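You operate a simulated robot arm through the tools that you are given. There is no shell and no other tool. Be economical: measure what you need, move in short steps, check, and stop when the job is done.

The job below is to be done with a simulated robot arm. You get a single attempt, and the scene is never put back.

## Task
Set the lower pinion's play inside the band on its gauge and clamp the eccentric.
Fine: open the rack hatch for it and shut it again; the lower brake stays set; leave the cam clamp knob and take-up dial. Where these are worked on the way, their far stop is far enough and under half their travel is too little: rack hatch.

The check looks at the end state, three seconds after you hand in, the way a careful person would. Anything else that was tipped, shoved, dropped, spilled or broken makes it a failure.

## Robot
A 7-joint arm with a two-finger gripper, fixed in place. Base frame: the origin is at the foot of the arm, x ahead of it, y to its left, z up. Readings come in cm, rad, newtons and seconds.
With the tool pointing down near the work surface it reaches from about 34 to 80 cm from the base axis. Its first joint turns from -2.897 to 2.897 rad. Payload 2.45 kg.
The tool frame sits at the grasp point between the pads (the TCP): z along the fingers, y along the line on which they close. The tips reach 2.7 cm beyond it. Largest opening 8 cm; the body of the gripper starts 5.4 cm behind the TCP.
Orientation is told as [roll, pitch, yaw] about the base's x, y, z axes, in that order, counted from this pose: with the fingers straight down and closing along the base's y, the tool's x points along the base's -x, its y along +y and its z along -z.

## Interface
- The arm moves only by the tool move_arm. Its argument "plan" is a list that holds one entry, the list of rows, each a list of 6 numbers: the shift along the tool's x, y, z in cm, then the turn, a rotation vector about the tool's x, y, z in rad. In form: [[[tx, ty, tz, ax, ay, az], ...]]. A call has 1 to 8 rows; each row shifts and turns the commanded pose from where the row before left it, along the tool's axes as they then stand. "fingers" is the gripper command, from -1 (fully open) to 1 (shut), values between in proportion, set as the call begins (left out, the last holds). Rows are played at 5 a second. More than 5 cm and 0.15 rad between two rows, or a gripper value outside its range, and nothing of the call is played. A pose out of reach is approached as far as the arm can. The call stops where the force on the tool passes 40 N (or 10 N more than at its start, if that is more) or the arm is blocked; 0.2 s more then pass. Each finger travels about 15.3 cm/s and halts on what it meets, pressing with about 43 N; the grip force reading is that of the motor and also rises with nothing between the fingers. The clock runs only during rows and for 0.2 s after the last one: add rows that do not move to give the fingers time. It gives the time, the measured TCP pose, the force on the tool (base axes), the opening and the grip force at its end, in the units of the frame above (readings bear some noise), with the torque about the TCP (base axes, N m) and any sound that the robot's microphone picked up.
- Cameras (640 x 400 px; columns grow to the right, rows downward): "scene" is fixed at [21.92, 49.95, 176.04]; the picture's right is [-1.00, 0.04, 0.00], its down [0.01, 0.30, -0.95] and it looks along [-0.04, -0.95, -0.30] (base axes); focal length 331 px, centre (320, 200). "wrist" rides on the gripper at [6.3, 1.2, -7.9] in the tool frame; the picture's right is [-0.19, 0.98, 0.00], its down [-0.72, -0.14, -0.68] and it looks along [-0.67, -0.13, 0.73] (tool axes); focal length 226 px, centre (320, 200). There is no depth. A picture from a camera that has moved, and an enlarged one, comes with that camera's place and axes in the base frame and with its lens.
- grab_frame(camera): a new picture of that camera. The clock stands still meanwhile.
- move_column(by): slides the trunk up (or, below 0, down) by that many cm; the arm rides with it, the base frame stays. It gives what a move gives, with no picture.
- close_up(camera, box): a new picture of the part [left, top, right, bottom] of that camera's present view, enlarged. The clock stands still meanwhile.
- hand_in(): hands the job in; it is judged then, once.

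Go step by step. Nothing tells you positions but the pictures and the camera data: compare them with the known pose of the tool, close in by small moves and look again before you grip or let go. The budget is 120 turns and 76 pictures, counting those below and the enlarged ones. Unless the task says otherwise, let go and move clear before handing in, and close with one line.

The tools are called after "Emit:" as name(argument=value, ...) on one line, values as JSON. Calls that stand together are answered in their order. move_arm: Moves the arm, as the interface text tells. Its arguments: {"type":"object","properties":{"plan":{"type":"array","items":{"type":"array","items":{"type":"array","items":{"type":"number"}}}},"fingers":{"type":"number"}},"required":["plan"]} The other tools are called the same way: move_column (by) slides the trunk up or down; grab_frame (camera) takes a picture; close_up (camera, box) takes an enlarged picture of a part of a camera's view; hand_in () hands the job in.

At the start:

```text
time: 0.0
ee_pos: [25.09, -43.1, 150.52]
tcp_rot: [0.0, 0.0, 0.002]
force: [-0.6, 0.8, -0.1]
torque: [-0.05, 0.0, 0.0]
finger_gap: 8.02
finger_force: 0.0
trunk travel left (down, up): [-47.5, 6.5]
```

scene: 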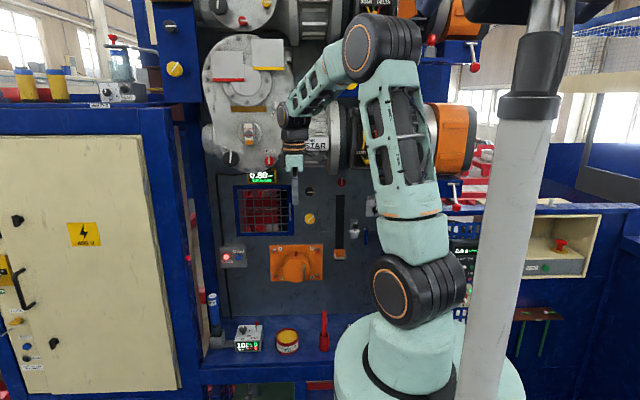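
wrist: 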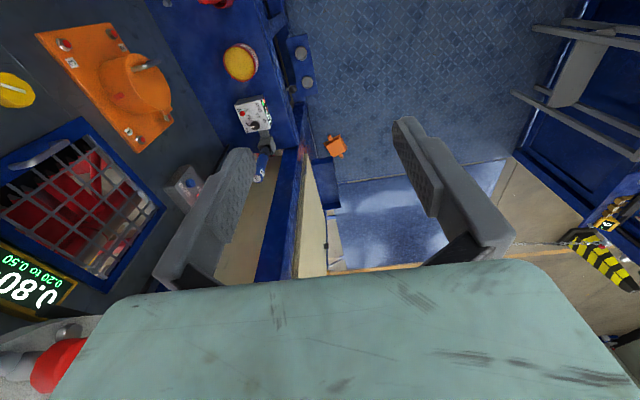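

I see a machine front with a gauge reading 0.80 (band 0.20 to 0.50), a barred hatch, and various knobs. I'll enlarge the parts first.

Emit:
close_up(camera="scene", box=[200, 150, 400, 290])

Emit:
close_up(camera="scene", box=[190, 20, 350, 180])

Emit:
close_up(camera="wrist", box=[0, 0, 320, 400])

```text
2.86 times, centred on (300, 220) of scene
camera zoom: at [21.92, 49.95, 176.04], right [-1.0, 0.04, 0.0], down [0.01, 0.3, -0.95], along [-0.04, -0.95, -0.3], focal length 946 px, centre (377, 143)
```

zoom: 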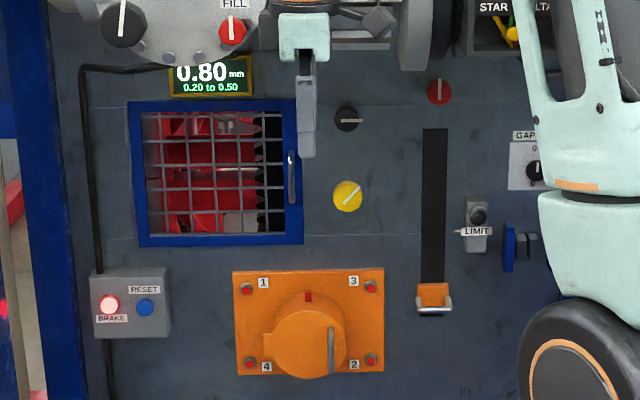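

```text
2.50 times, centred on (270, 100) of scene
camera zoom: at [21.92, 49.95, 176.04], right [-1.0, 0.04, 0.0], down [0.01, 0.3, -0.95], along [-0.04, -0.95, -0.3], focal length 828 px, centre (445, 450)
```

zoom: 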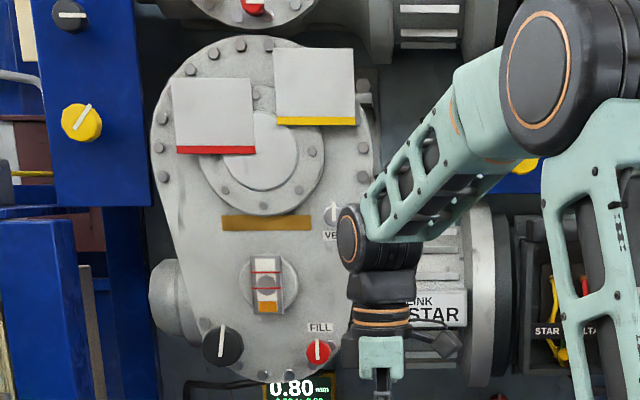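

```text
1.00 times, centred on (160, 200) of wrist (not enlarged: the box is as wide or as high as the picture)
camera zoom: at [18.64, -41.86, 158.37], right [0.19, 0.98, 0.0], down [0.72, -0.14, 0.68], along [0.67, -0.13, -0.73], focal length 226 px, centre (480, 200)
```

zoom: 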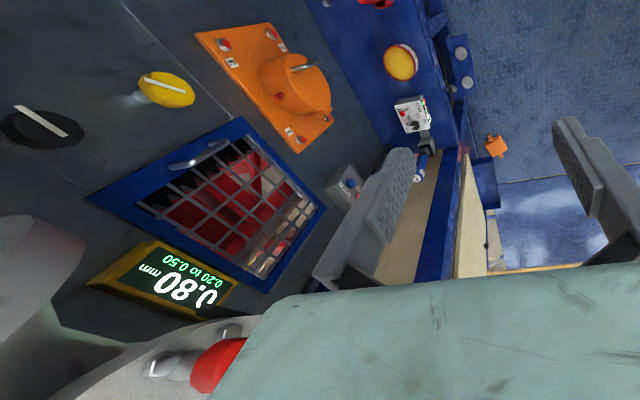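

The panel seems to be about y = -94, with the hatch at about x 28..55, z 114..137. I'll swing the tool to point at the panel and look at it with the wrist camera.

Emit:
move_arm(plan=[[[0, 0, 1.8, 0.1428, 0, 0], [0, 0, 1.8, 0.1428, 0, 0], [0, 0, 1.8, 0.1428, 0, 0], [0, 0, 1.8, 0.1428, 0, 0], [0, 0, 1.8, 0.1428, 0, 0], [0, 0, 1.8, 0.1428, 0, 0], [0, 0, 1.8, 0.1428, 0, 0], [0, 0, 1.8, 0.1428, 0, 0]]])

Emit:
move_arm(plan=[[[0, 0, 0, 0.1428, 0, 0], [0, 0, 0, 0.1428, 0, 0], [0, 0, 0, 0.1428, 0, 0], [0, 0, 0, 0, 0, 0]]])

Emit:
grab_frame(camera="wrist")

Emit:
grab_frame(camera="scene")

```text
time: 1.8
ee_pos: [25.2, -49.47, 138.21]
tcp_rot: [-1.141, -0.001, 0.002]
force: [1.1, -0.8, 0.5]
torque: [-0.01, -0.01, 0.02]
finger_gap: 7.98
finger_force: 0.1
trunk travel left (down, up): [-47.5, 6.5]
```

```text
time: 2.8
ee_pos: [25.05, -49.4, 138.55]
tcp_rot: [-1.572, -0.001, 0.003]
force: [0.3, 0.5, -0.4]
torque: [-0.01, -0.01, -0.01]
finger_gap: 7.99
finger_force: 0.1
trunk travel left (down, up): [-47.5, 6.5]
```

```text
70 pictures are left
camera wrist: at [18.58, -41.63, 137.25], right [0.19, 0.0, -0.98], down [0.72, 0.68, 0.14], along [0.67, -0.73, 0.13], focal length 226 px, centre (320, 200)
```

wrist: 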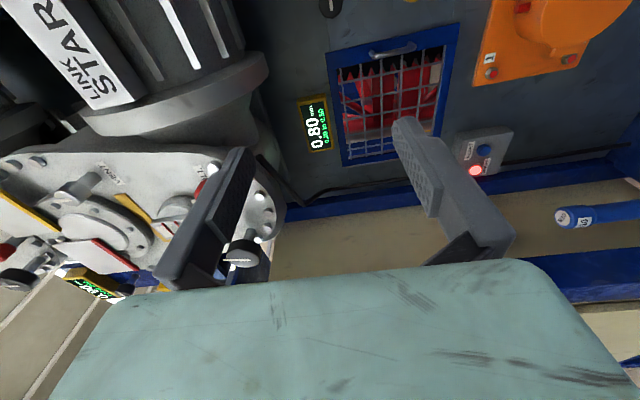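

```text
69 pictures are left
```

scene: 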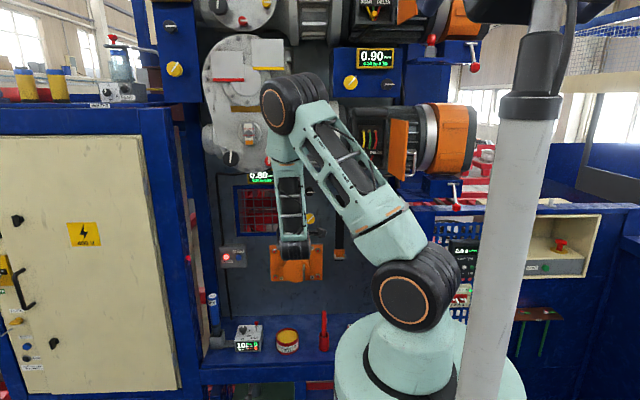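

There is a second gauge higher up too. I'll look closely at the hatch interior and the upper gauge.

Emit:
close_up(camera="wrist", box=[290, 0, 450, 180])

Emit:
close_up(camera="scene", box=[320, 20, 480, 120])

```text
2.22 times, centred on (370, 90) of wrist
camera zoom: at [18.58, -41.63, 137.25], right [0.19, 0.0, -0.98], down [0.72, 0.68, 0.14], along [0.67, -0.73, 0.13], focal length 502 px, centre (209, 444)
```

zoom: 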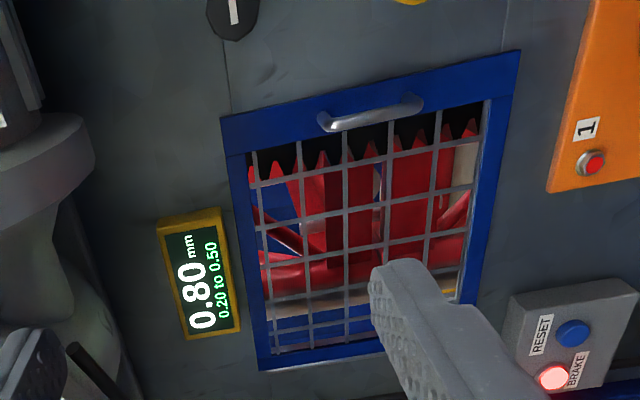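

```text
4.00 times, centred on (400, 70) of scene
camera zoom: at [21.92, 49.95, 176.04], right [-1.0, 0.04, 0.0], down [0.01, 0.3, -0.95], along [-0.04, -0.95, -0.3], focal length 1324 px, centre (0, 720)
```

zoom: 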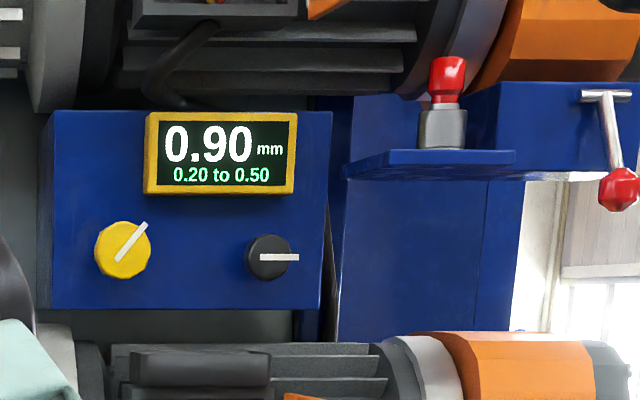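

I'll roll the gripper a quarter turn, so that the wrist picture is upright.

Emit:
move_arm(plan=[[[0, 0, 0, 0, 0, -0.1428], [0, 0, 0, 0, 0, -0.1428], [0, 0, 0, 0, 0, -0.1428], [0, 0, 0, 0, 0, -0.1428], [0, 0, 0, 0, 0, -0.1428], [0, 0, 0, 0, 0, -0.1428], [0, 0, 0, 0, 0, -0.1428], [0, 0, 0, 0, 0, -0.1428]]])

Emit:
move_arm(plan=[[[0, 0, 0, 0, 0, -0.1428], [0, 0, 0, 0, 0, -0.1428], [0, 0, 0, 0, 0, -0.1428], [0, 0, 0, 0, 0, 0]]])

Emit:
grab_frame(camera="wrist")

```text
time: 4.6
ee_pos: [25.05, -49.49, 138.39]
tcp_rot: [-1.568, 1.146, 0.002]
force: [0.1, -0.2, 0.1]
torque: [-0.03, 0.02, 0.01]
finger_gap: 8.01
finger_force: 0.0
trunk travel left (down, up): [-47.5, 6.5]
```

```text
time: 5.6
ee_pos: [25.03, -49.54, 138.43]
tcp_rot: [1.311, 1.569, 2.882]
force: [0.1, 0.1, 0.7]
torque: [0.01, -0.01, -0.03]
finger_gap: 7.98
finger_force: 0.1
trunk travel left (down, up): [-47.5, 6.5]
```

```text
66 pictures are left
camera wrist: at [23.72, -41.72, 144.77], right [-0.98, 0.0, -0.19], down [0.14, 0.68, -0.72], along [0.13, -0.73, -0.67], focal length 226 px, centre (320, 200)
```

wrist: 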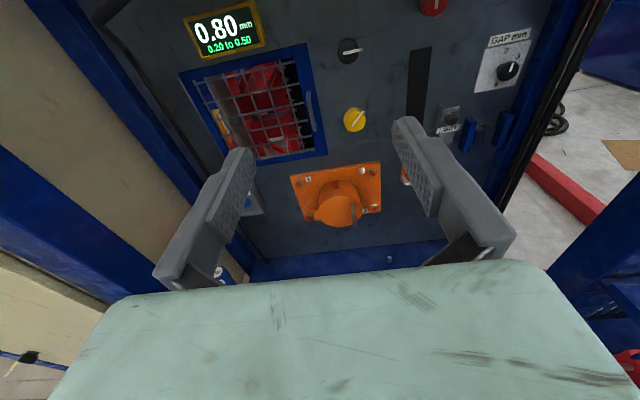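

Emit:
close_up(camera="wrist", box=[170, 0, 400, 170])

Emit:
close_up(camera="wrist", box=[320, 0, 550, 200])

```text
2.35 times, centred on (285, 85) of wrist
camera zoom: at [23.72, -41.72, 144.77], right [-0.98, 0.0, -0.19], down [0.14, 0.68, -0.72], along [0.13, -0.73, -0.67], focal length 532 px, centre (402, 471)
```

zoom: 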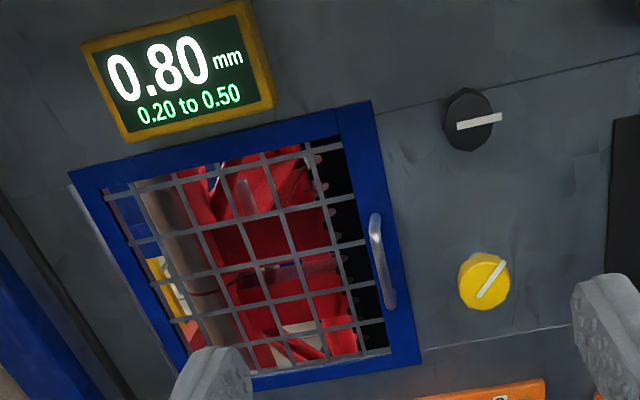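

```text
2.00 times, centred on (435, 100) of wrist
camera zoom: at [23.72, -41.72, 144.77], right [-0.98, 0.0, -0.19], down [0.14, 0.68, -0.72], along [0.13, -0.73, -0.67], focal length 452 px, centre (90, 400)
```

zoom: 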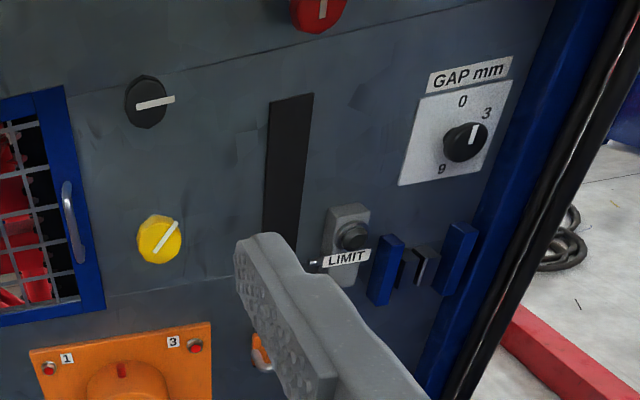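

I need to tell apart the several yellow/black knob pairs, so I'll look at the left post and the top of the machine.

Emit:
close_up(camera="scene", box=[70, 0, 310, 150])

Emit:
close_up(camera="scene", box=[400, 60, 640, 330])

Emit:
close_up(camera="scene", box=[180, 270, 400, 400])

```text
2.67 times, centred on (190, 75) of scene
camera zoom: at [21.92, 49.95, 176.04], right [-1.0, 0.04, 0.0], down [0.01, 0.3, -0.95], along [-0.04, -0.95, -0.3], focal length 883 px, centre (667, 533)
```

zoom: 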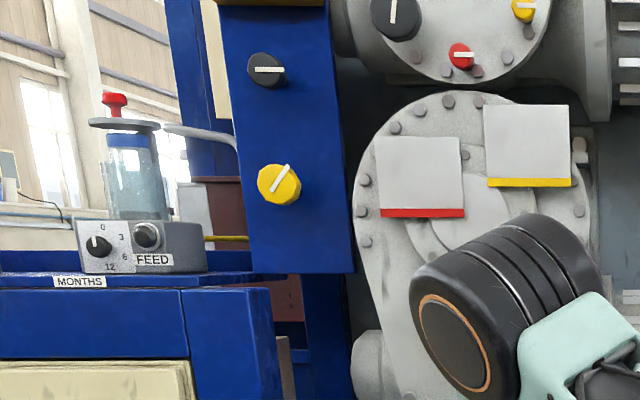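

```text
1.48 times, centred on (520, 195) of scene
camera zoom: at [21.92, 49.95, 176.04], right [-1.0, 0.04, 0.0], down [0.01, 0.3, -0.95], along [-0.04, -0.95, -0.3], focal length 490 px, centre (24, 207)
```

zoom: 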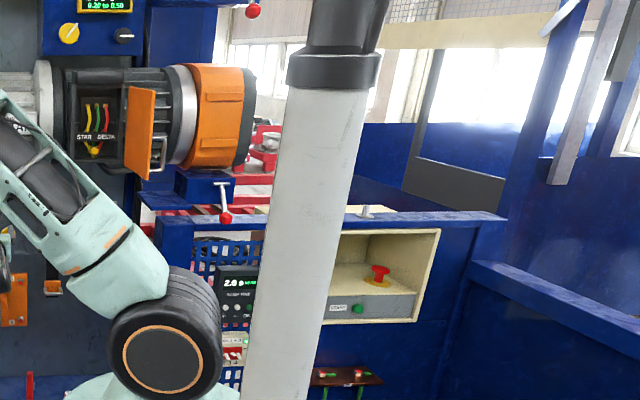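

```text
2.91 times, centred on (290, 335) of scene
camera zoom: at [21.92, 49.95, 176.04], right [-1.0, 0.04, 0.0], down [0.01, 0.3, -0.95], along [-0.04, -0.95, -0.3], focal length 963 px, centre (407, -193)
```

zoom: 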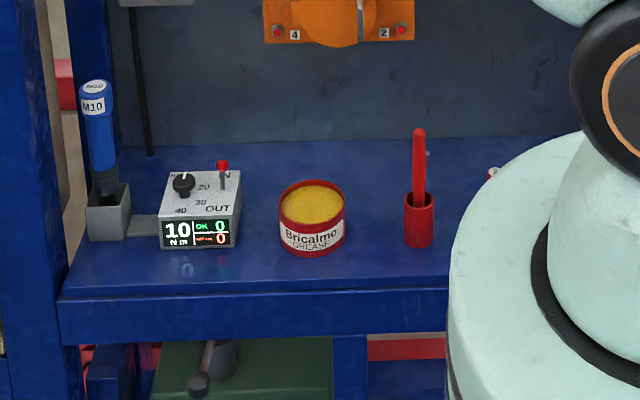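

The lower pinion's set looks like the 0.80 gauge with the yellow and black knobs beside the hatch. I'll lower the trunk so that this area is at shoulder height and test the reach towards the hatch handle.

Emit:
move_column(by=-18)

Emit:
move_arm(plan=[[[1, 0, 4, 0, 0, 0], [1, 0, 4, 0, 0, 0], [1, 0, 4, 0, 0, 0], [1, 0, 4, 0, 0, 0], [1, 0, 4, 0, 0, 0], [0, 0, 0, 0, 0, 0]]])

Emit:
grab_frame(camera="wrist")

Emit:
grab_frame(camera="scene")

```text
time: 7.6
ee_pos: [24.99, -49.56, 120.42]
tcp_rot: [-0.643, 1.57, 0.926]
force: [-0.2, -0.1, -0.1]
torque: [-0.01, -0.01, -0.02]
finger_gap: 8.01
finger_force: 0.1
trunk travel left (down, up): [-29.5, 24.5]
```

```text
time: 9.0
ee_pos: [25.11, -69.43, 125.48]
tcp_rot: [0.081, 1.573, 1.651]
force: [0.2, -0.7, -0.6]
torque: [-0.01, 0.03, -0.03]
finger_gap: 8.02
finger_force: 0.0
trunk travel left (down, up): [-29.5, 24.5]
```

```text
60 pictures are left
camera wrist: at [23.79, -61.6, 131.77], right [-0.98, 0.0, -0.19], down [0.14, 0.68, -0.72], along [0.13, -0.73, -0.67], focal length 226 px, centre (320, 200)
```

wrist: 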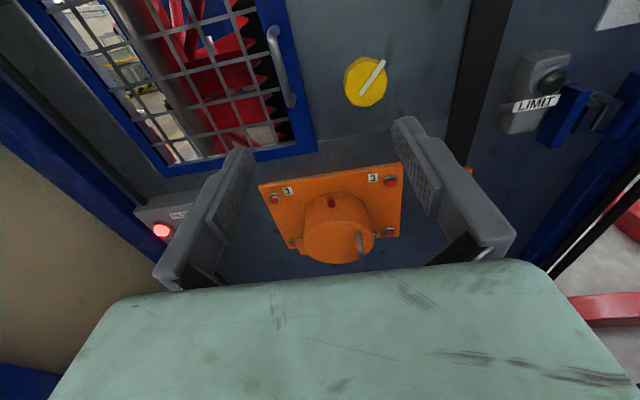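

```text
59 pictures are left
```

scene: 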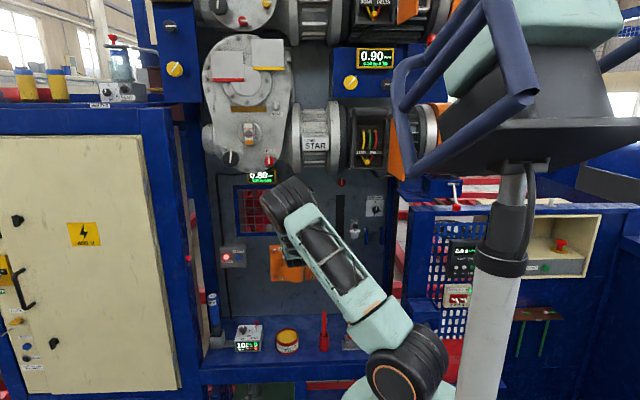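

The handle comes out near (29.2, -89.8, 126.5), a vertical bar. I'll line up with it and look before closing.

Emit:
move_arm(plan=[[[0.5, -2, 3, 0, 0, 0], [0.5, -2.1, 3, 0, 0, 0], [0, 0, 3, 0, 0, 0], [0, 0, 2.5, 0, 0, 0], [0, 0, 0, 0, 0, 0]]])

Emit:
grab_frame(camera="wrist")

```text
time: 10.2
ee_pos: [29.12, -81.13, 126.3]
tcp_rot: [-0.22, 1.572, 1.352]
force: [-0.2, 0.8, 0.4]
torque: [-0.02, 0.01, 0.0]
finger_gap: 7.96
finger_force: 0.0
trunk travel left (down, up): [-29.5, 24.5]
```

```text
58 pictures are left
camera wrist: at [27.89, -73.31, 132.81], right [-0.98, 0.0, -0.19], down [0.14, 0.68, -0.72], along [0.13, -0.73, -0.67], focal length 226 px, centre (320, 200)
```

wrist: 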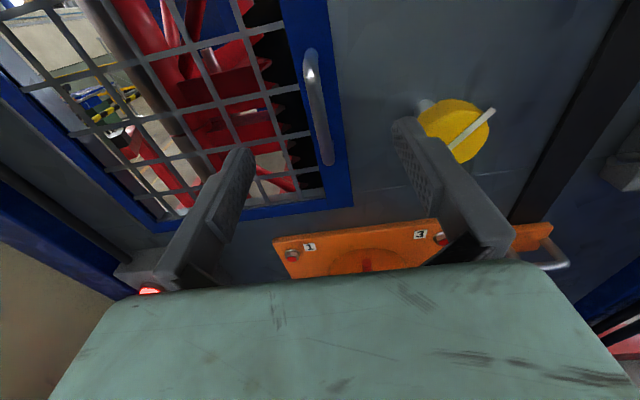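

Emit:
move_arm(plan=[[[0, 0, 2.5, 0, 0, 0], [0, 0, 2.5, 0, 0, 0], [0, 0, 2, 0, 0, 0], [0, 0, 0, 0, 0, 0]]], fingers=-0.2)

Emit:
grab_frame(camera="wrist")

```text
time: 11.2
ee_pos: [29.27, -88.06, 126.31]
tcp_rot: [0.102, 1.571, 1.672]
force: [-1.1, -1.1, -0.3]
torque: [0.0, -0.01, 0.0]
finger_gap: 4.8
finger_force: 0.0
trunk travel left (down, up): [-29.5, 24.5]
```

```text
57 pictures are left
camera wrist: at [27.94, -80.32, 132.7], right [-0.98, 0.0, -0.19], down [0.14, 0.68, -0.72], along [0.13, -0.73, -0.67], focal length 226 px, centre (320, 200)
```

wrist: 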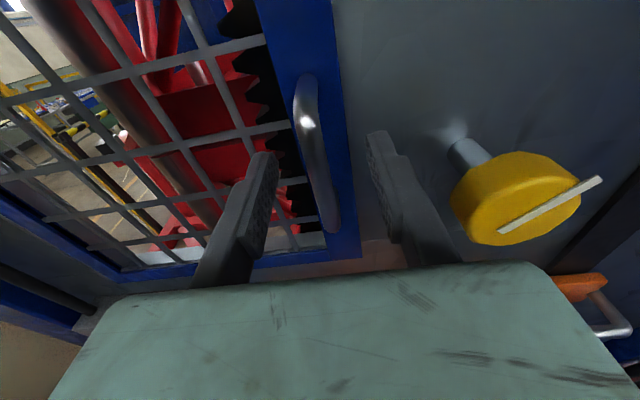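

Emit:
move_arm(plan=[[[0, 0, 1.2, 0, 0, 0], [0, 0, 0, 0, 0, 0]]])

Emit:
move_arm(plan=[[[0, 0, 0, 0, 0, 0], [0, 0, 0, 0, 0, 0], [0, 0, 0, 0, 0, 0]]], fingers=1)

Emit:
grab_frame(camera="wrist")

```text
time: 11.8
ee_pos: [29.12, -89.4, 126.34]
tcp_rot: [0.116, 1.569, 1.687]
force: [0.6, -0.9, -0.1]
torque: [0.01, -0.01, 0.0]
finger_gap: 4.81
finger_force: 0.1
trunk travel left (down, up): [-29.5, 24.5]
```

```text
time: 12.6
ee_pos: [29.22, -89.47, 126.19]
tcp_rot: [0.167, 1.571, 1.738]
force: [1.2, 0.0, -1.0]
torque: [0.17, 0.0, -0.03]
finger_gap: 0.99
finger_force: 37.5
trunk travel left (down, up): [-29.5, 24.5]
```

```text
56 pictures are left
camera wrist: at [27.93, -81.52, 132.66], right [-0.98, 0.0, -0.19], down [0.14, 0.68, -0.72], along [0.13, -0.73, -0.67], focal length 226 px, centre (320, 200)
```

wrist: 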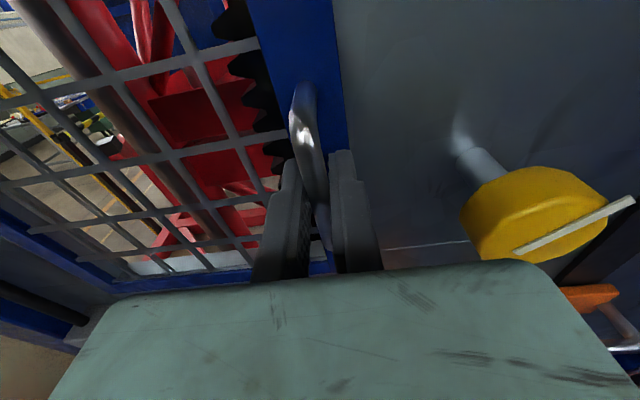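

Handle gripped (gap 0.99). Next I'll pull it back a little along +y, drifting towards +x, to see how the hatch moves.

Emit:
move_arm(plan=[[[0, 0, -1, 0, 0, 0], [0, 0, -1, 0, 0, 0], [0, -0.1, -1, 0, 0, 0], [0, -0.2, -1, 0, 0, 0], [0, 0, 0, 0, 0, 0]]])

Emit:
grab_frame(camera="wrist")

```text
time: 13.8
ee_pos: [30.22, -85.19, 126.36]
tcp_rot: [1.538, 1.568, 3.114]
force: [30.1, -10.6, 3.1]
torque: [0.39, -0.13, -0.28]
finger_gap: 0.99
finger_force: 37.6
trunk travel left (down, up): [-29.5, 24.5]
```

```text
55 pictures are left
camera wrist: at [28.87, -77.42, 132.66], right [-0.98, 0.0, -0.19], down [0.14, 0.68, -0.72], along [0.13, -0.73, -0.67], focal length 226 px, centre (320, 200)
```

wrist: 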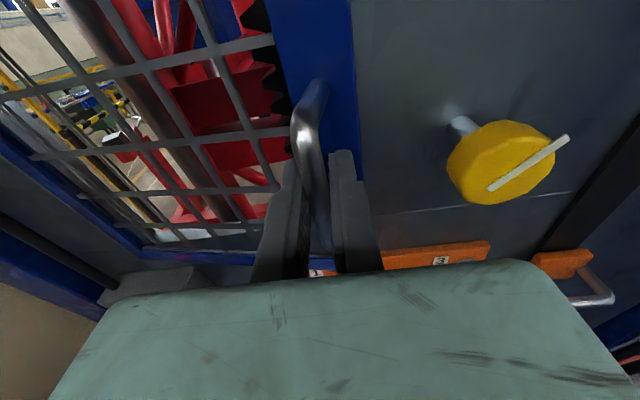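

The hatch is hinged on its +x side (around x 54, y -93). I'll follow that arc and yaw the gripper along partway.

Emit:
move_arm(plan=[[[0, -1.4, -1.85, -0.05, 0, 0], [0, -0.8, -2.04, -0.05, 0, 0], [0, -0.86, -2.0, -0.05, 0, 0], [0, -1.02, -1.97, -0.05, 0, 0], [0, -1.03, -1.95, -0.05, 0, 0], [0, -1.06, -1.9, 0, 0, 0], [0, 0, 0, 0, 0, 0]]])

Emit:
grab_frame(camera="wrist")

```text
time: 15.4
ee_pos: [36.74, -74.43, 126.35]
tcp_rot: [0.392, 1.568, 1.712]
force: [-5.2, 4.0, -6.3]
torque: [-0.12, -0.15, -0.12]
finger_gap: 0.94
finger_force: 36.8
trunk travel left (down, up): [-29.5, 24.5]
```

```text
54 pictures are left
camera wrist: at [37.58, -66.51, 132.66], right [-0.95, 0.24, -0.19], down [0.31, 0.63, -0.72], along [-0.05, -0.74, -0.67], focal length 226 px, centre (320, 200)
```

wrist: 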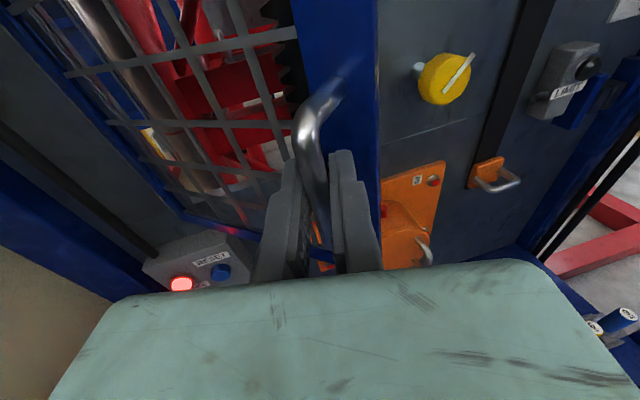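

Emit:
move_arm(plan=[[[0, -1.3, -1.8, -0.05, 0, 0], [0, -1.33, -1.77, 0, 0, 0], [0, -1.49, -1.61, 0, 0, 0], [0, 0, 0, 0, 0, 0]]])

Emit:
grab_frame(camera="wrist")

```text
time: 16.4
ee_pos: [42.46, -70.49, 126.31]
tcp_rot: [0.209, 1.57, 1.482]
force: [-8.1, 16.9, -18.1]
torque: [0.42, -0.41, 0.06]
finger_gap: 0.93
finger_force: 37.1
trunk travel left (down, up): [-29.5, 24.5]
```

```text
53 pictures are left
camera wrist: at [43.6, -62.57, 132.69], right [-0.94, 0.29, -0.19], down [0.34, 0.61, -0.72], along [-0.09, -0.74, -0.67], focal length 226 px, centre (320, 200)
```

wrist: 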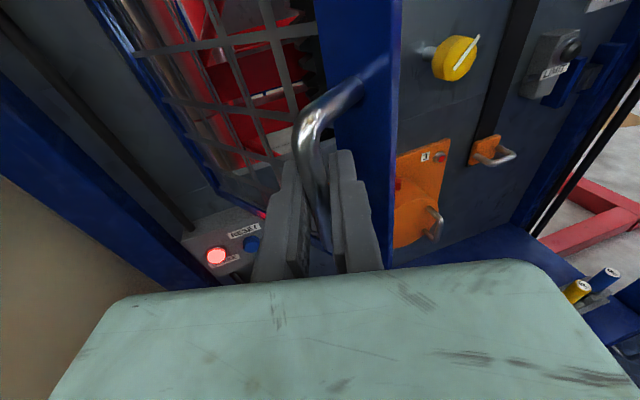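

Emit:
move_arm(plan=[[[0, 0, 0, 0, 0, 0], [0, 0, -2, 0, 0, 0], [0, 0, -2.5, 0, 0, 0], [0, 0, 0, 0, 0, 0]]], fingers=0.55)

Emit:
move_arm(plan=[[[0, 4, 0, 0, 0, 0], [0, 4, 0, 0.1, 0, 0], [0, 2, 0, 0.1, 0, 0], [0, 0, 0, 0.1, 0, 0]]], fingers=1)

Emit:
grab_frame(camera="wrist")

Emit:
grab_frame(camera="scene")

```text
time: 17.4
ee_pos: [43.73, -66.2, 126.36]
tcp_rot: [-0.985, 1.571, 0.287]
force: [0.4, -0.6, -0.4]
torque: [0.02, 0.01, 0.01]
finger_gap: 1.81
finger_force: 0.0
trunk travel left (down, up): [-29.5, 24.5]
```

```text
time: 18.4
ee_pos: [34.13, -63.45, 126.49]
tcp_rot: [-1.068, 1.57, 0.505]
force: [0.1, 0.7, -0.2]
torque: [-0.03, 0.01, 0.01]
finger_gap: 0.03
finger_force: 29.6
trunk travel left (down, up): [-29.5, 24.5]
```

```text
52 pictures are left
camera wrist: at [32.86, -55.69, 132.88], right [-0.98, 0.0, -0.2], down [0.14, 0.68, -0.72], along [0.13, -0.73, -0.67], focal length 226 px, centre (320, 200)
```

wrist: 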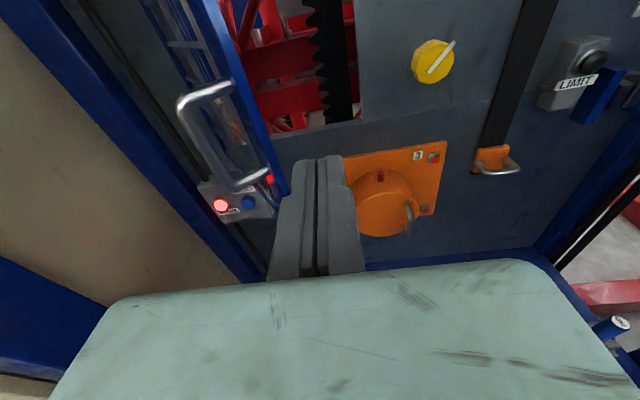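

```text
51 pictures are left
```

scene: 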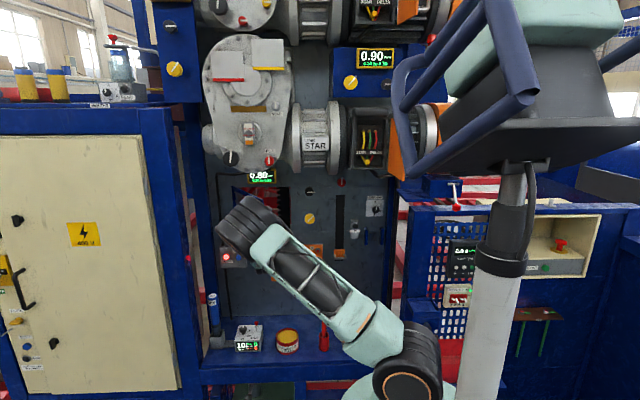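

The hatch is open about 55°. With closed fingers behind its free edge, I'll push it further open.

Emit:
move_arm(plan=[[[0, 0, 3, 0, 0, 0], [0, 0, 3.5, 0, 0, 0], [0, 0, 3.2, 0, 0, 0], [0, -2, 0, 0, 0, 0], [0, -2, 0, 0, 0, 0], [0, -2, 0, 0, 0, 0], [0, -2, 0, 0, 0, 0], [0, 0, 0, 0, 0, 0]]])

Emit:
move_arm(plan=[[[0, -1.5, 0, 0, 0, 0], [0, -1.5, 0, 0, 0, 0], [0, -1.5, 0, 0, 0, 0], [0, -1, 0, 0, 0, 0], [0, 0, 0, 0, 0, 0]]])

Emit:
grab_frame(camera="wrist")

```text
time: 20.2
ee_pos: [42.03, -73.05, 126.26]
tcp_rot: [0.044, 1.569, 1.616]
force: [-9.4, 21.0, -6.8]
torque: [-0.87, 0.0, 0.94]
finger_gap: 0.0
finger_force: 29.6
trunk travel left (down, up): [-29.5, 24.5]
```

```text
time: 20.6
ee_pos: [42.86, -72.81, 126.26]
tcp_rot: [0.152, 1.569, 1.724]
force: [-11.0, 28.5, 2.6]
torque: [-0.6, -0.19, 1.23]
finger_gap: 0.01
finger_force: 29.9
trunk travel left (down, up): [-29.5, 24.5]
stopped in row 1: the force on the tool passed its limit at 48 N (the readings are from after the stop); the commanded pose is now the measured one
```

```text
50 pictures are left
camera wrist: at [41.58, -64.95, 132.64], right [-0.98, 0.0, -0.19], down [0.14, 0.68, -0.72], along [0.13, -0.73, -0.67], focal length 226 px, centre (320, 200)
```

wrist: 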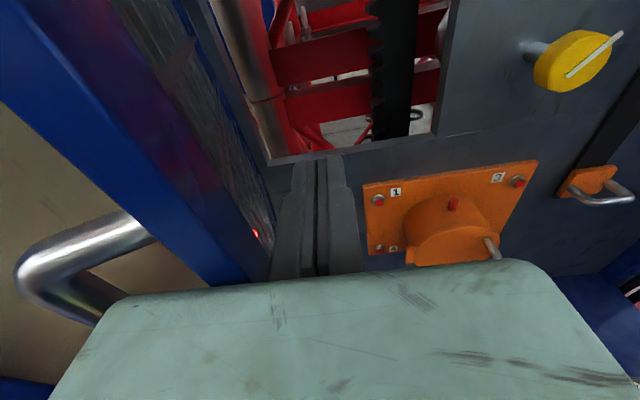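

Emit:
move_arm(plan=[[[0, 0.5, -1, 0, 0, 0], [0, 0, -2, 0, 0, 0], [0, -1.5, 0, 0, 0, 0], [0, -1.5, 0, 0, 0, 0], [0, -1.5, 0, 0, 0, 0], [0, 0, 0, 0, 0, 0]]])

Emit:
move_arm(plan=[[[0, -1.5, 0, 0, 0, 0], [0, -1.5, 0, 0, 0, 0], [0, -1.5, 0, 0, 0, 0], [0, 0, 0, 0, 0, 0]]])

Emit:
grab_frame(camera="wrist")

Emit:
grab_frame(camera="scene")

```text
time: 22.0
ee_pos: [47.03, -70.2, 126.16]
tcp_rot: [0.381, 1.564, 1.953]
force: [0.4, 0.4, 0.3]
torque: [-0.02, -0.02, 0.01]
finger_gap: 0.01
finger_force: 29.8
trunk travel left (down, up): [-29.5, 24.5]
```

```text
time: 23.0
ee_pos: [51.51, -70.25, 126.21]
tcp_rot: [0.354, 1.564, 1.927]
force: [0.1, 0.5, -0.5]
torque: [0.03, -0.02, 0.01]
finger_gap: 0.01
finger_force: 29.8
trunk travel left (down, up): [-29.5, 24.5]
```

```text
49 pictures are left
camera wrist: at [50.15, -62.4, 132.43], right [-0.98, 0.0, -0.19], down [0.14, 0.69, -0.71], along [0.13, -0.73, -0.67], focal length 226 px, centre (320, 200)
```

wrist: 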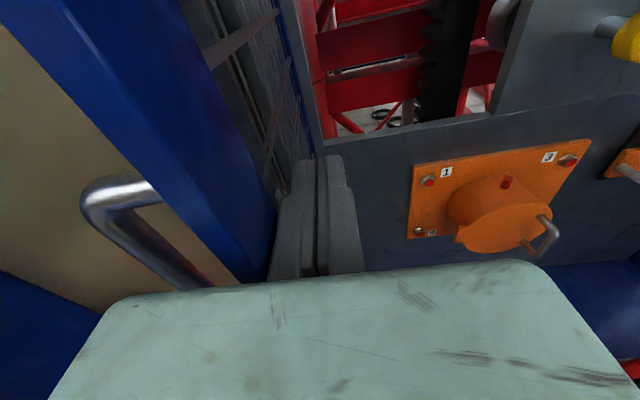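

```text
48 pictures are left
```

scene: 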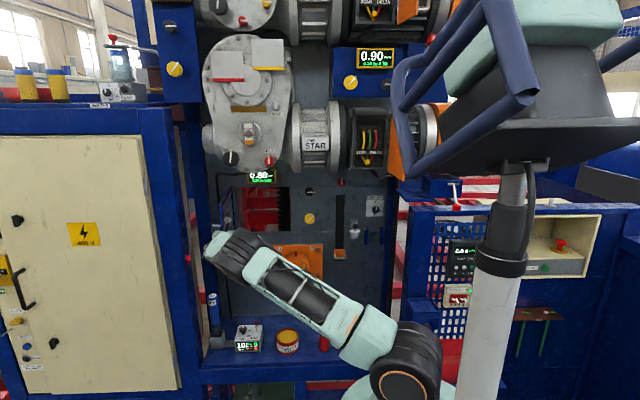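

The hatch is near 85–90° open. One more small nudge, then I'll back off and inspect the inside for the clamp and eccentric.

Emit:
move_arm(plan=[[[0, -1.5, 0, 0, 0, 0], [0, -1.5, 0, 0, 0, 0], [0, 3, 0, 0, 0, 0], [0, 3, -3, 0, 0, 0], [0, 4, -3, 0, 0, 0], [0, 5, -4, 0, 0, 0], [0, 5, -4, 0, 0, 0], [0, 4.5, 0, 0, 0, 0]]])

Emit:
grab_frame(camera="wrist")

Emit:
close_up(camera="scene", box=[200, 160, 400, 290])

```text
refused: row 6 steps farther than a row can; nothing moved
```

```text
47 pictures are left
camera wrist: at [50.15, -62.4, 132.43], right [-0.98, 0.0, -0.19], down [0.14, 0.69, -0.71], along [0.13, -0.73, -0.67], focal length 226 px, centre (320, 200)
```

wrist: 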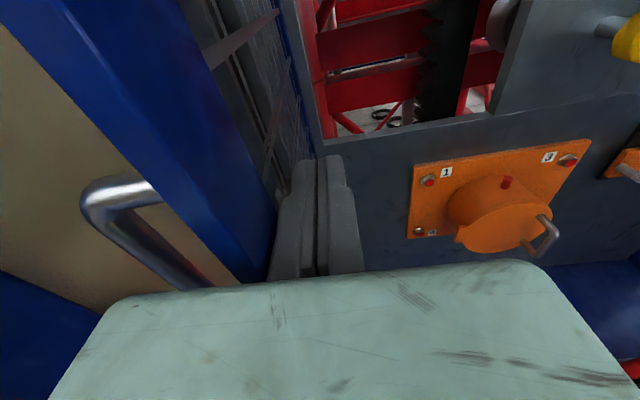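

```text
3.08 times, centred on (300, 225) of scene
camera zoom: at [21.92, 49.95, 176.04], right [-1.0, 0.04, 0.0], down [0.01, 0.3, -0.95], along [-0.04, -0.95, -0.3], focal length 1019 px, centre (382, 123)
```

zoom: 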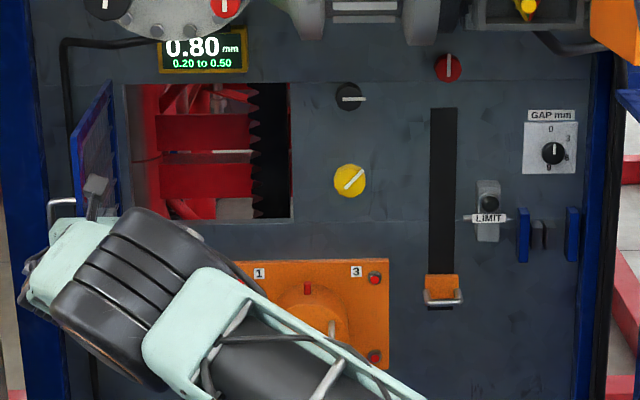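

The hatch stands wide open. Next I'll back off and move in front of the yellow knob at roughly (20.4, -88, 123.5).

Emit:
move_arm(plan=[[[0, 3, 0, 0, 0, 0], [0, 4, -2, 0, 0, 0], [0, 4.5, -1, 0, 0, 0], [0, 4.9, 0, 0, 0, 0], [0, 4.9, 0, 0, 0, 0], [0, 4.9, 0, 0, 0, 0], [0, 4.9, 0, 0, 0, 0], [-2.7, 0, 0, 0, 0, 0]]], fingers=-1)

Emit:
move_arm(plan=[[[0, 0, 3, 0, 0, 0], [0, 0, 3, 0, 0, 0], [0, 0, 0, 0, 0, 0]]])

Emit:
grab_frame(camera="wrist")

```text
time: 24.8
ee_pos: [20.52, -67.21, 123.38]
tcp_rot: [0.342, 1.564, 1.916]
force: [0.4, -0.3, -0.3]
torque: [-0.02, 0.02, 0.01]
finger_gap: 8.01
finger_force: 0.0
trunk travel left (down, up): [-29.5, 24.5]
```

```text
time: 25.6
ee_pos: [20.39, -73.15, 123.1]
tcp_rot: [0.316, 1.564, 1.887]
force: [0.4, -0.2, 0.3]
torque: [0.0, -0.03, -0.03]
finger_gap: 8.03
finger_force: 0.1
trunk travel left (down, up): [-29.5, 24.5]
```

```text
45 pictures are left
camera wrist: at [19.09, -65.41, 129.61], right [-0.98, 0.0, -0.19], down [0.14, 0.69, -0.71], along [0.13, -0.73, -0.67], focal length 226 px, centre (320, 200)
```

wrist: 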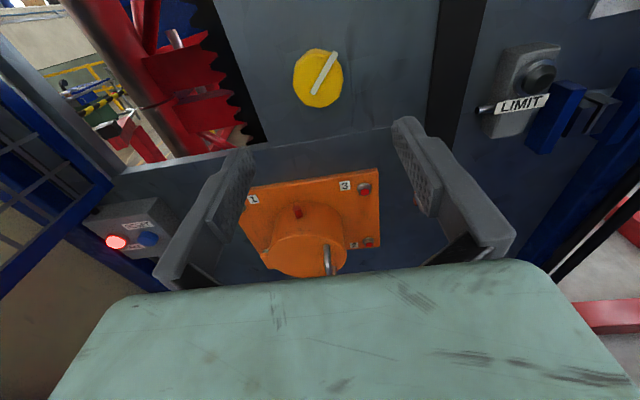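

Emit:
move_arm(plan=[[[0.7, 0, 3, 0, 0, 0], [0, 0, 3, 0, 0, 0], [0, 0, 3, 0, 0, 0], [0, 0, 2, 0, 0, 0], [0, 0, 0, 0, 0, 0]]])

Emit:
grab_frame(camera="wrist")

```text
time: 26.8
ee_pos: [20.27, -84.25, 123.77]
tcp_rot: [0.343, 1.564, 1.913]
force: [-0.6, -0.1, -0.6]
torque: [-0.03, 0.0, 0.01]
finger_gap: 8.01
finger_force: 0.0
trunk travel left (down, up): [-29.5, 24.5]
```

```text
44 pictures are left
camera wrist: at [19.05, -76.46, 130.18], right [-0.98, 0.0, -0.19], down [0.14, 0.69, -0.71], along [0.13, -0.73, -0.67], focal length 226 px, centre (320, 200)
```

wrist: 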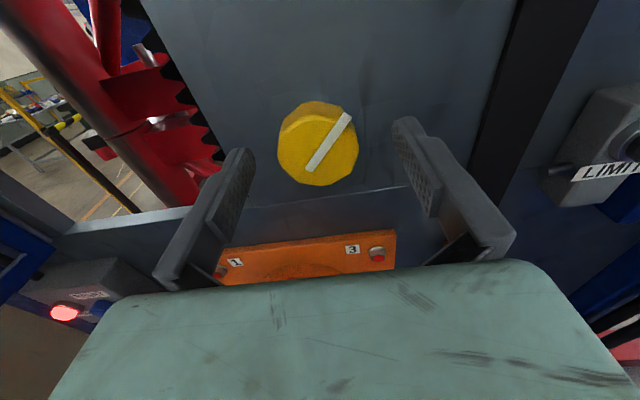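

Emit:
move_arm(plan=[[[0, 0, 2.3, 0, 0, 0], [0, 0, 2.2, 0, 0, 0], [0, 0, 0, 0, 0, 0]]])

Emit:
move_arm(plan=[[[0, 0, 0, 0, 0, 0], [0, 0, 0, 0, 0, 0]]], fingers=1)

Emit:
grab_frame(camera="wrist")

```text
time: 27.6
ee_pos: [20.26, -88.86, 123.72]
tcp_rot: [0.378, 1.564, 1.95]
force: [0.6, -0.2, -0.3]
torque: [0.01, -0.01, 0.04]
finger_gap: 7.99
finger_force: 0.2
trunk travel left (down, up): [-29.5, 24.5]
```

```text
time: 28.2
ee_pos: [20.52, -88.75, 123.73]
tcp_rot: [0.438, 1.563, 2.009]
force: [6.8, -6.4, 2.2]
torque: [0.13, -0.01, 0.17]
finger_gap: 4.5
finger_force: 45.0
trunk travel left (down, up): [-29.5, 24.5]
```

```text
43 pictures are left
camera wrist: at [19.22, -80.97, 130.13], right [-0.98, 0.0, -0.19], down [0.14, 0.69, -0.71], along [0.13, -0.73, -0.67], focal length 226 px, centre (320, 200)
```

wrist: 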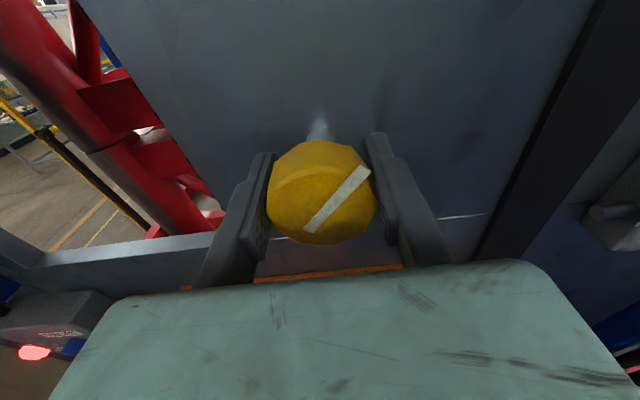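

Emit:
move_arm(plan=[[[0, 0, 0, 0, 0, 0.1], [0, 0, 0, 0, 0, 0.05], [0, 0, 0, 0, 0, 0]]])

Emit:
close_up(camera="scene", box=[230, 160, 350, 240])

Emit:
close_up(camera="wrist", box=[220, 100, 420, 270])

```text
time: 29.0
ee_pos: [20.54, -88.68, 123.63]
tcp_rot: [-1.512, 1.421, 0.058]
force: [7.0, 2.2, -4.4]
torque: [0.25, -0.11, 0.2]
finger_gap: 4.52
finger_force: 45.0
trunk travel left (down, up): [-29.5, 24.5]
```

```text
5.00 times, centred on (290, 200) of scene
camera zoom: at [21.92, 49.95, 176.04], right [-1.0, 0.04, 0.0], down [0.01, 0.3, -0.95], along [-0.04, -0.95, -0.3], focal length 1655 px, centre (470, 200)
```

zoom: 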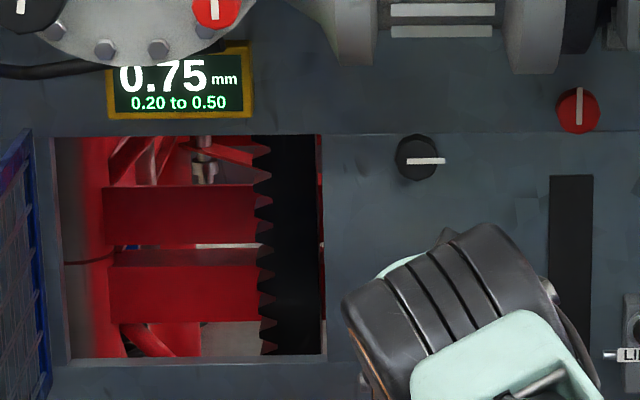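

```text
2.35 times, centred on (320, 185) of wrist
camera zoom: at [18.26, -80.94, 129.8], right [-0.94, 0.0, -0.34], down [0.25, 0.69, -0.68], along [0.23, -0.73, -0.65], focal length 532 px, centre (320, 235)
```

zoom: 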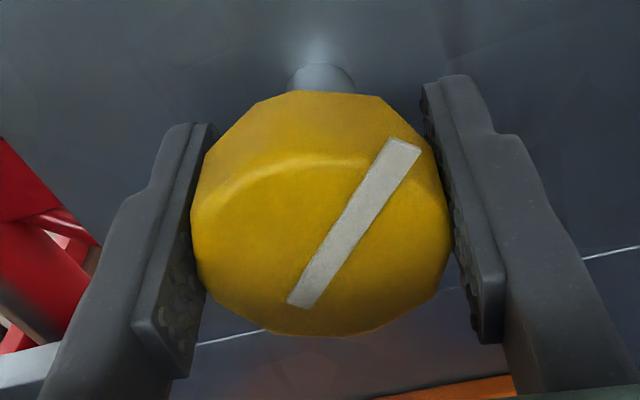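

Turning clockwise lowers the play (0.75 after 0.15 rad). I'll turn about 1.2 rad further.

Emit:
move_arm(plan=[[[0, 0, 0, 0, 0, 0.15], [0, 0, 0, 0, 0, 0.15], [0, 0, 0, 0, 0, 0.15], [0, 0, 0, 0, 0, 0.15], [0, 0, 0, 0, 0, 0.15], [0, 0, 0, 0, 0, 0.15], [0, 0, 0, 0, 0, 0.15], [0, 0, 0, 0, 0, 0.1]]])

Emit:
close_up(camera="scene", box=[230, 160, 350, 240])

```text
time: 30.8
ee_pos: [20.05, -88.75, 123.62]
tcp_rot: [-1.561, 0.272, 0.002]
force: [-14.6, 12.2, -17.2]
torque: [0.09, 0.36, 0.04]
finger_gap: 4.51
finger_force: 45.0
trunk travel left (down, up): [-29.5, 24.5]
```

```text
5.00 times, centred on (290, 200) of scene
camera zoom: at [21.92, 49.95, 176.04], right [-1.0, 0.04, 0.0], down [0.01, 0.3, -0.95], along [-0.04, -0.95, -0.3], focal length 1655 px, centre (470, 200)
```

zoom: 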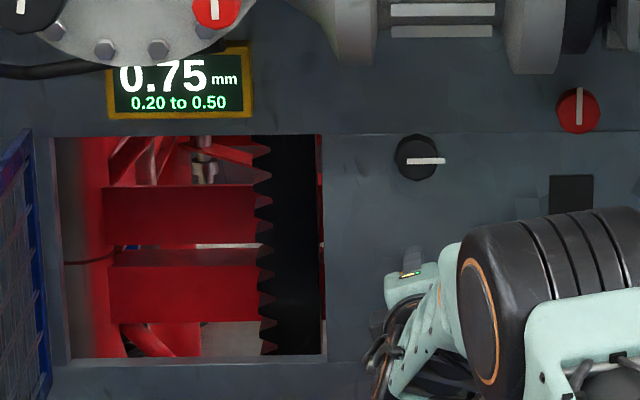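

Emit:
close_up(camera="wrist", box=[200, 80, 440, 290])

```text
1.90 times, centred on (320, 185) of wrist
camera zoom: at [13.63, -80.9, 124.19], right [-0.08, 0.01, -1.0], down [0.73, 0.68, -0.05], along [0.68, -0.73, -0.06], focal length 431 px, centre (320, 229)
```

zoom: 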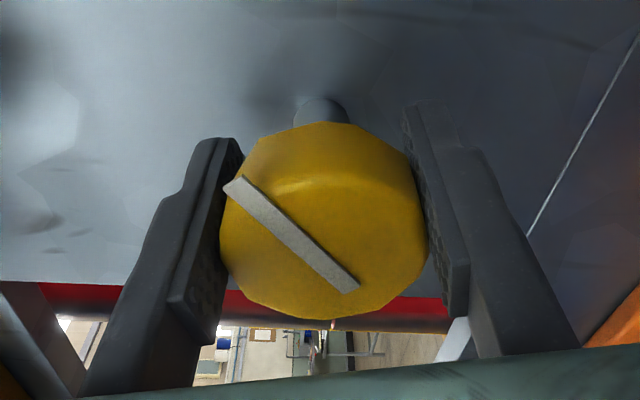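

The knob moved a hair and then the pads slipped, so the eccentric is still clamped. I'll release the yellow knob and go for the black clamp knob above it (about x 20.6, z 136).

Emit:
move_arm(plan=[[[0, 0, 0, 0, 0, 0], [0, 0, -3, 0, 0, 0], [0, 0, -4, 0, 0, 0], [0, 0, -2, 0, 0, 0], [0, 0, 0, 0, 0, 0]]], fingers=-0.7)

Emit:
move_column(by=12)

Emit:
grab_frame(camera="wrist")

Emit:
grab_frame(camera="scene")

```text
time: 32.0
ee_pos: [20.38, -79.66, 123.91]
tcp_rot: [-1.563, 0.272, 0.003]
force: [0.7, -0.2, 0.9]
torque: [0.02, -0.02, -0.02]
finger_gap: 6.81
finger_force: 0.1
trunk travel left (down, up): [-29.5, 24.5]
```

```text
time: 33.5
ee_pos: [20.32, -79.74, 135.83]
tcp_rot: [-1.564, 0.273, 0.004]
force: [0.0, 0.2, 0.4]
torque: [-0.02, -0.01, -0.02]
finger_gap: 6.77
finger_force: 0.1
trunk travel left (down, up): [-41.5, 12.5]
```

```text
38 pictures are left
camera wrist: at [13.91, -71.89, 136.38], right [-0.08, 0.01, -1.0], down [0.73, 0.68, -0.05], along [0.68, -0.73, -0.06], focal length 226 px, centre (320, 200)
```

wrist: 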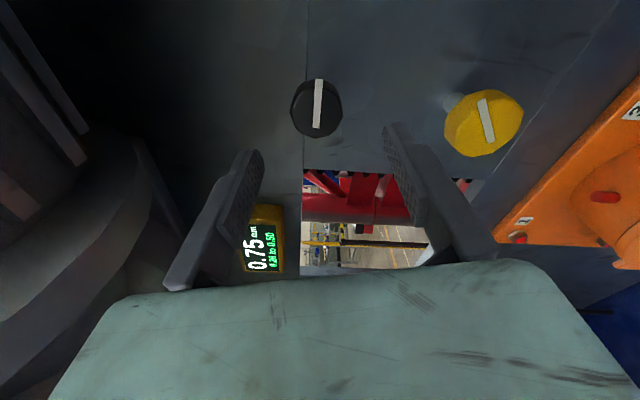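

```text
37 pictures are left
```

scene: 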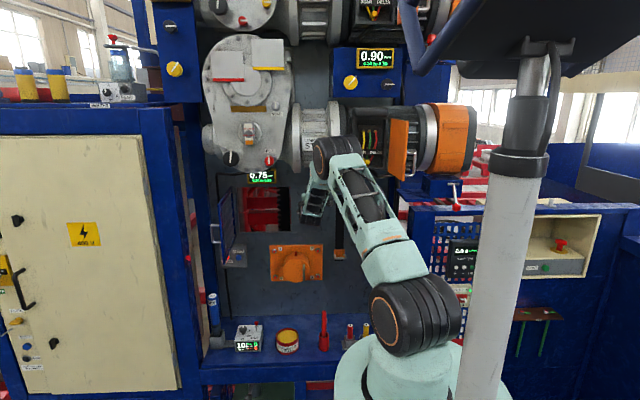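

Black knob at about (20.3, -88.8, 136). I'll advance, grip it and try a small counter-clockwise turn.

Emit:
move_arm(plan=[[[0, -0.2, 3, 0, 0, 0], [0, 0, 3, 0, 0, 0], [0, 0, 3.2, 0, 0, 0], [0, 0, 0, 0, 0, 0]]])

Emit:
move_arm(plan=[[[0, 0, 0, 0, 0, 0], [0, 0, 0, 0, 0, 0]]], fingers=1)

Emit:
move_arm(plan=[[[0, 0, 0, 0, 0, -0.1], [0, 0, 0, 0, 0, -0.1], [0, 0, 0, 0, 0, -0.1], [0, 0, 0, 0, 0, 0]]])

Emit:
close_up(camera="wrist", box=[200, 80, 440, 290])

```text
time: 34.5
ee_pos: [20.5, -88.85, 136.05]
tcp_rot: [-1.565, 0.274, 0.004]
force: [-1.2, 0.2, 0.4]
torque: [0.01, -0.01, -0.01]
finger_gap: 6.79
finger_force: 0.1
trunk travel left (down, up): [-41.5, 12.5]
```

```text
time: 35.1
ee_pos: [20.47, -89.1, 136.01]
tcp_rot: [-1.565, 0.273, 0.004]
force: [1.3, -9.8, 3.2]
torque: [0.06, -0.01, 0.14]
finger_gap: 3.72
finger_force: 45.0
trunk travel left (down, up): [-41.5, 12.5]
```

```text
time: 36.1
ee_pos: [20.56, -89.04, 135.98]
tcp_rot: [-1.563, 0.575, 0.005]
force: [4.6, -23.1, 10.6]
torque: [-0.06, 0.02, -0.05]
finger_gap: 3.75
finger_force: 44.9
trunk travel left (down, up): [-41.5, 12.5]
```

```text
1.90 times, centred on (320, 185) of wrist
camera zoom: at [14.47, -81.32, 138.43], right [-0.37, 0.0, -0.93], down [0.68, 0.68, -0.27], along [0.63, -0.73, -0.26], focal length 431 px, centre (320, 229)
```

zoom: 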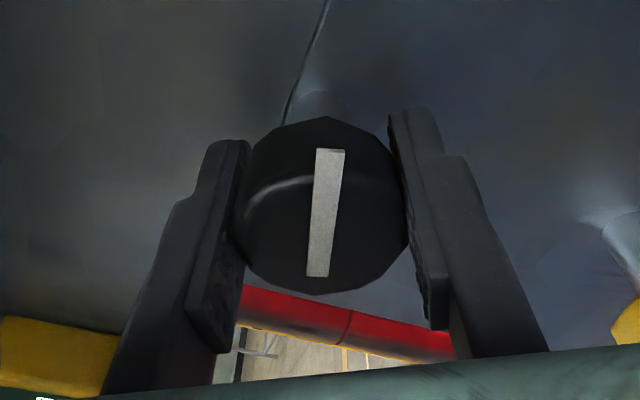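

It turns freely with the gripper. I'll continue counter-clockwise to about a quarter turn and see where it stops.

Emit:
move_arm(plan=[[[0, 0, 0, 0, 0, -0.15], [0, 0, 0, 0, 0, -0.15], [0, 0, 0, 0, 0, -0.15], [0, 0, 0, 0, 0, -0.15], [0, 0, 0, 0, 0, -0.15], [0, 0, 0, 0, 0, -0.15], [0, 0, 0, 0, 0, -0.15], [0, 0, 0, 0, 0, 0]]])

Emit:
grab_frame(camera="wrist")

```text
time: 37.9
ee_pos: [20.52, -89.04, 135.99]
tcp_rot: [1.462, 1.517, 3.034]
force: [4.4, -23.4, 17.8]
torque: [-0.19, 0.0, -0.03]
finger_gap: 3.74
finger_force: 45.5
trunk travel left (down, up): [-41.5, 12.5]
```

```text
35 pictures are left
camera wrist: at [19.56, -81.28, 142.41], right [-0.99, 0.0, -0.14], down [0.1, 0.69, -0.72], along [0.1, -0.73, -0.68], focal length 226 px, centre (320, 200)
```

wrist: 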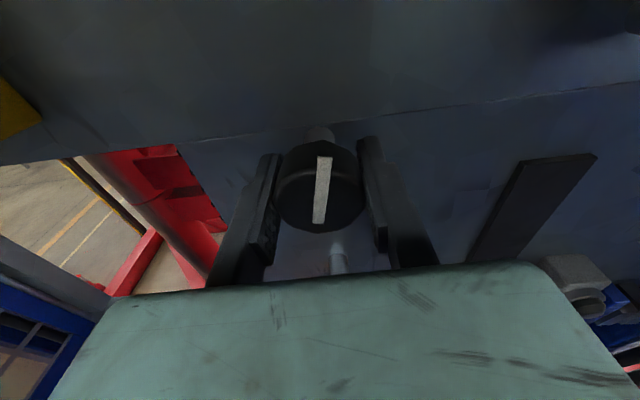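

Emit:
move_arm(plan=[[[0, 0, 0, 0, 0, -0.15], [0, 0, 0, 0, 0, -0.15], [0, 0, 0, 0, 0, 0]]])

Emit:
close_up(camera="wrist", box=[200, 80, 440, 290])

```text
time: 38.7
ee_pos: [20.45, -89.09, 135.82]
tcp_rot: [1.546, 1.218, 3.117]
force: [2.5, -14.4, 10.5]
torque: [0.13, -0.18, 0.06]
finger_gap: 3.77
finger_force: 45.2
trunk travel left (down, up): [-41.5, 12.5]
```

```text
1.90 times, centred on (320, 185) of wrist
camera zoom: at [21.43, -81.23, 142.27], right [-0.99, 0.0, 0.16], down [-0.12, 0.69, -0.72], along [-0.11, -0.73, -0.68], focal length 431 px, centre (320, 229)
```

zoom: 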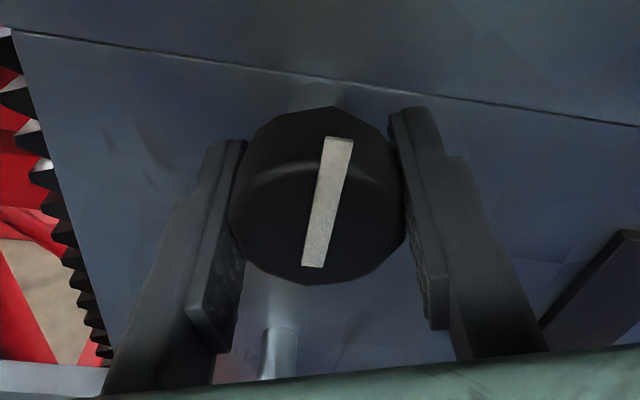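

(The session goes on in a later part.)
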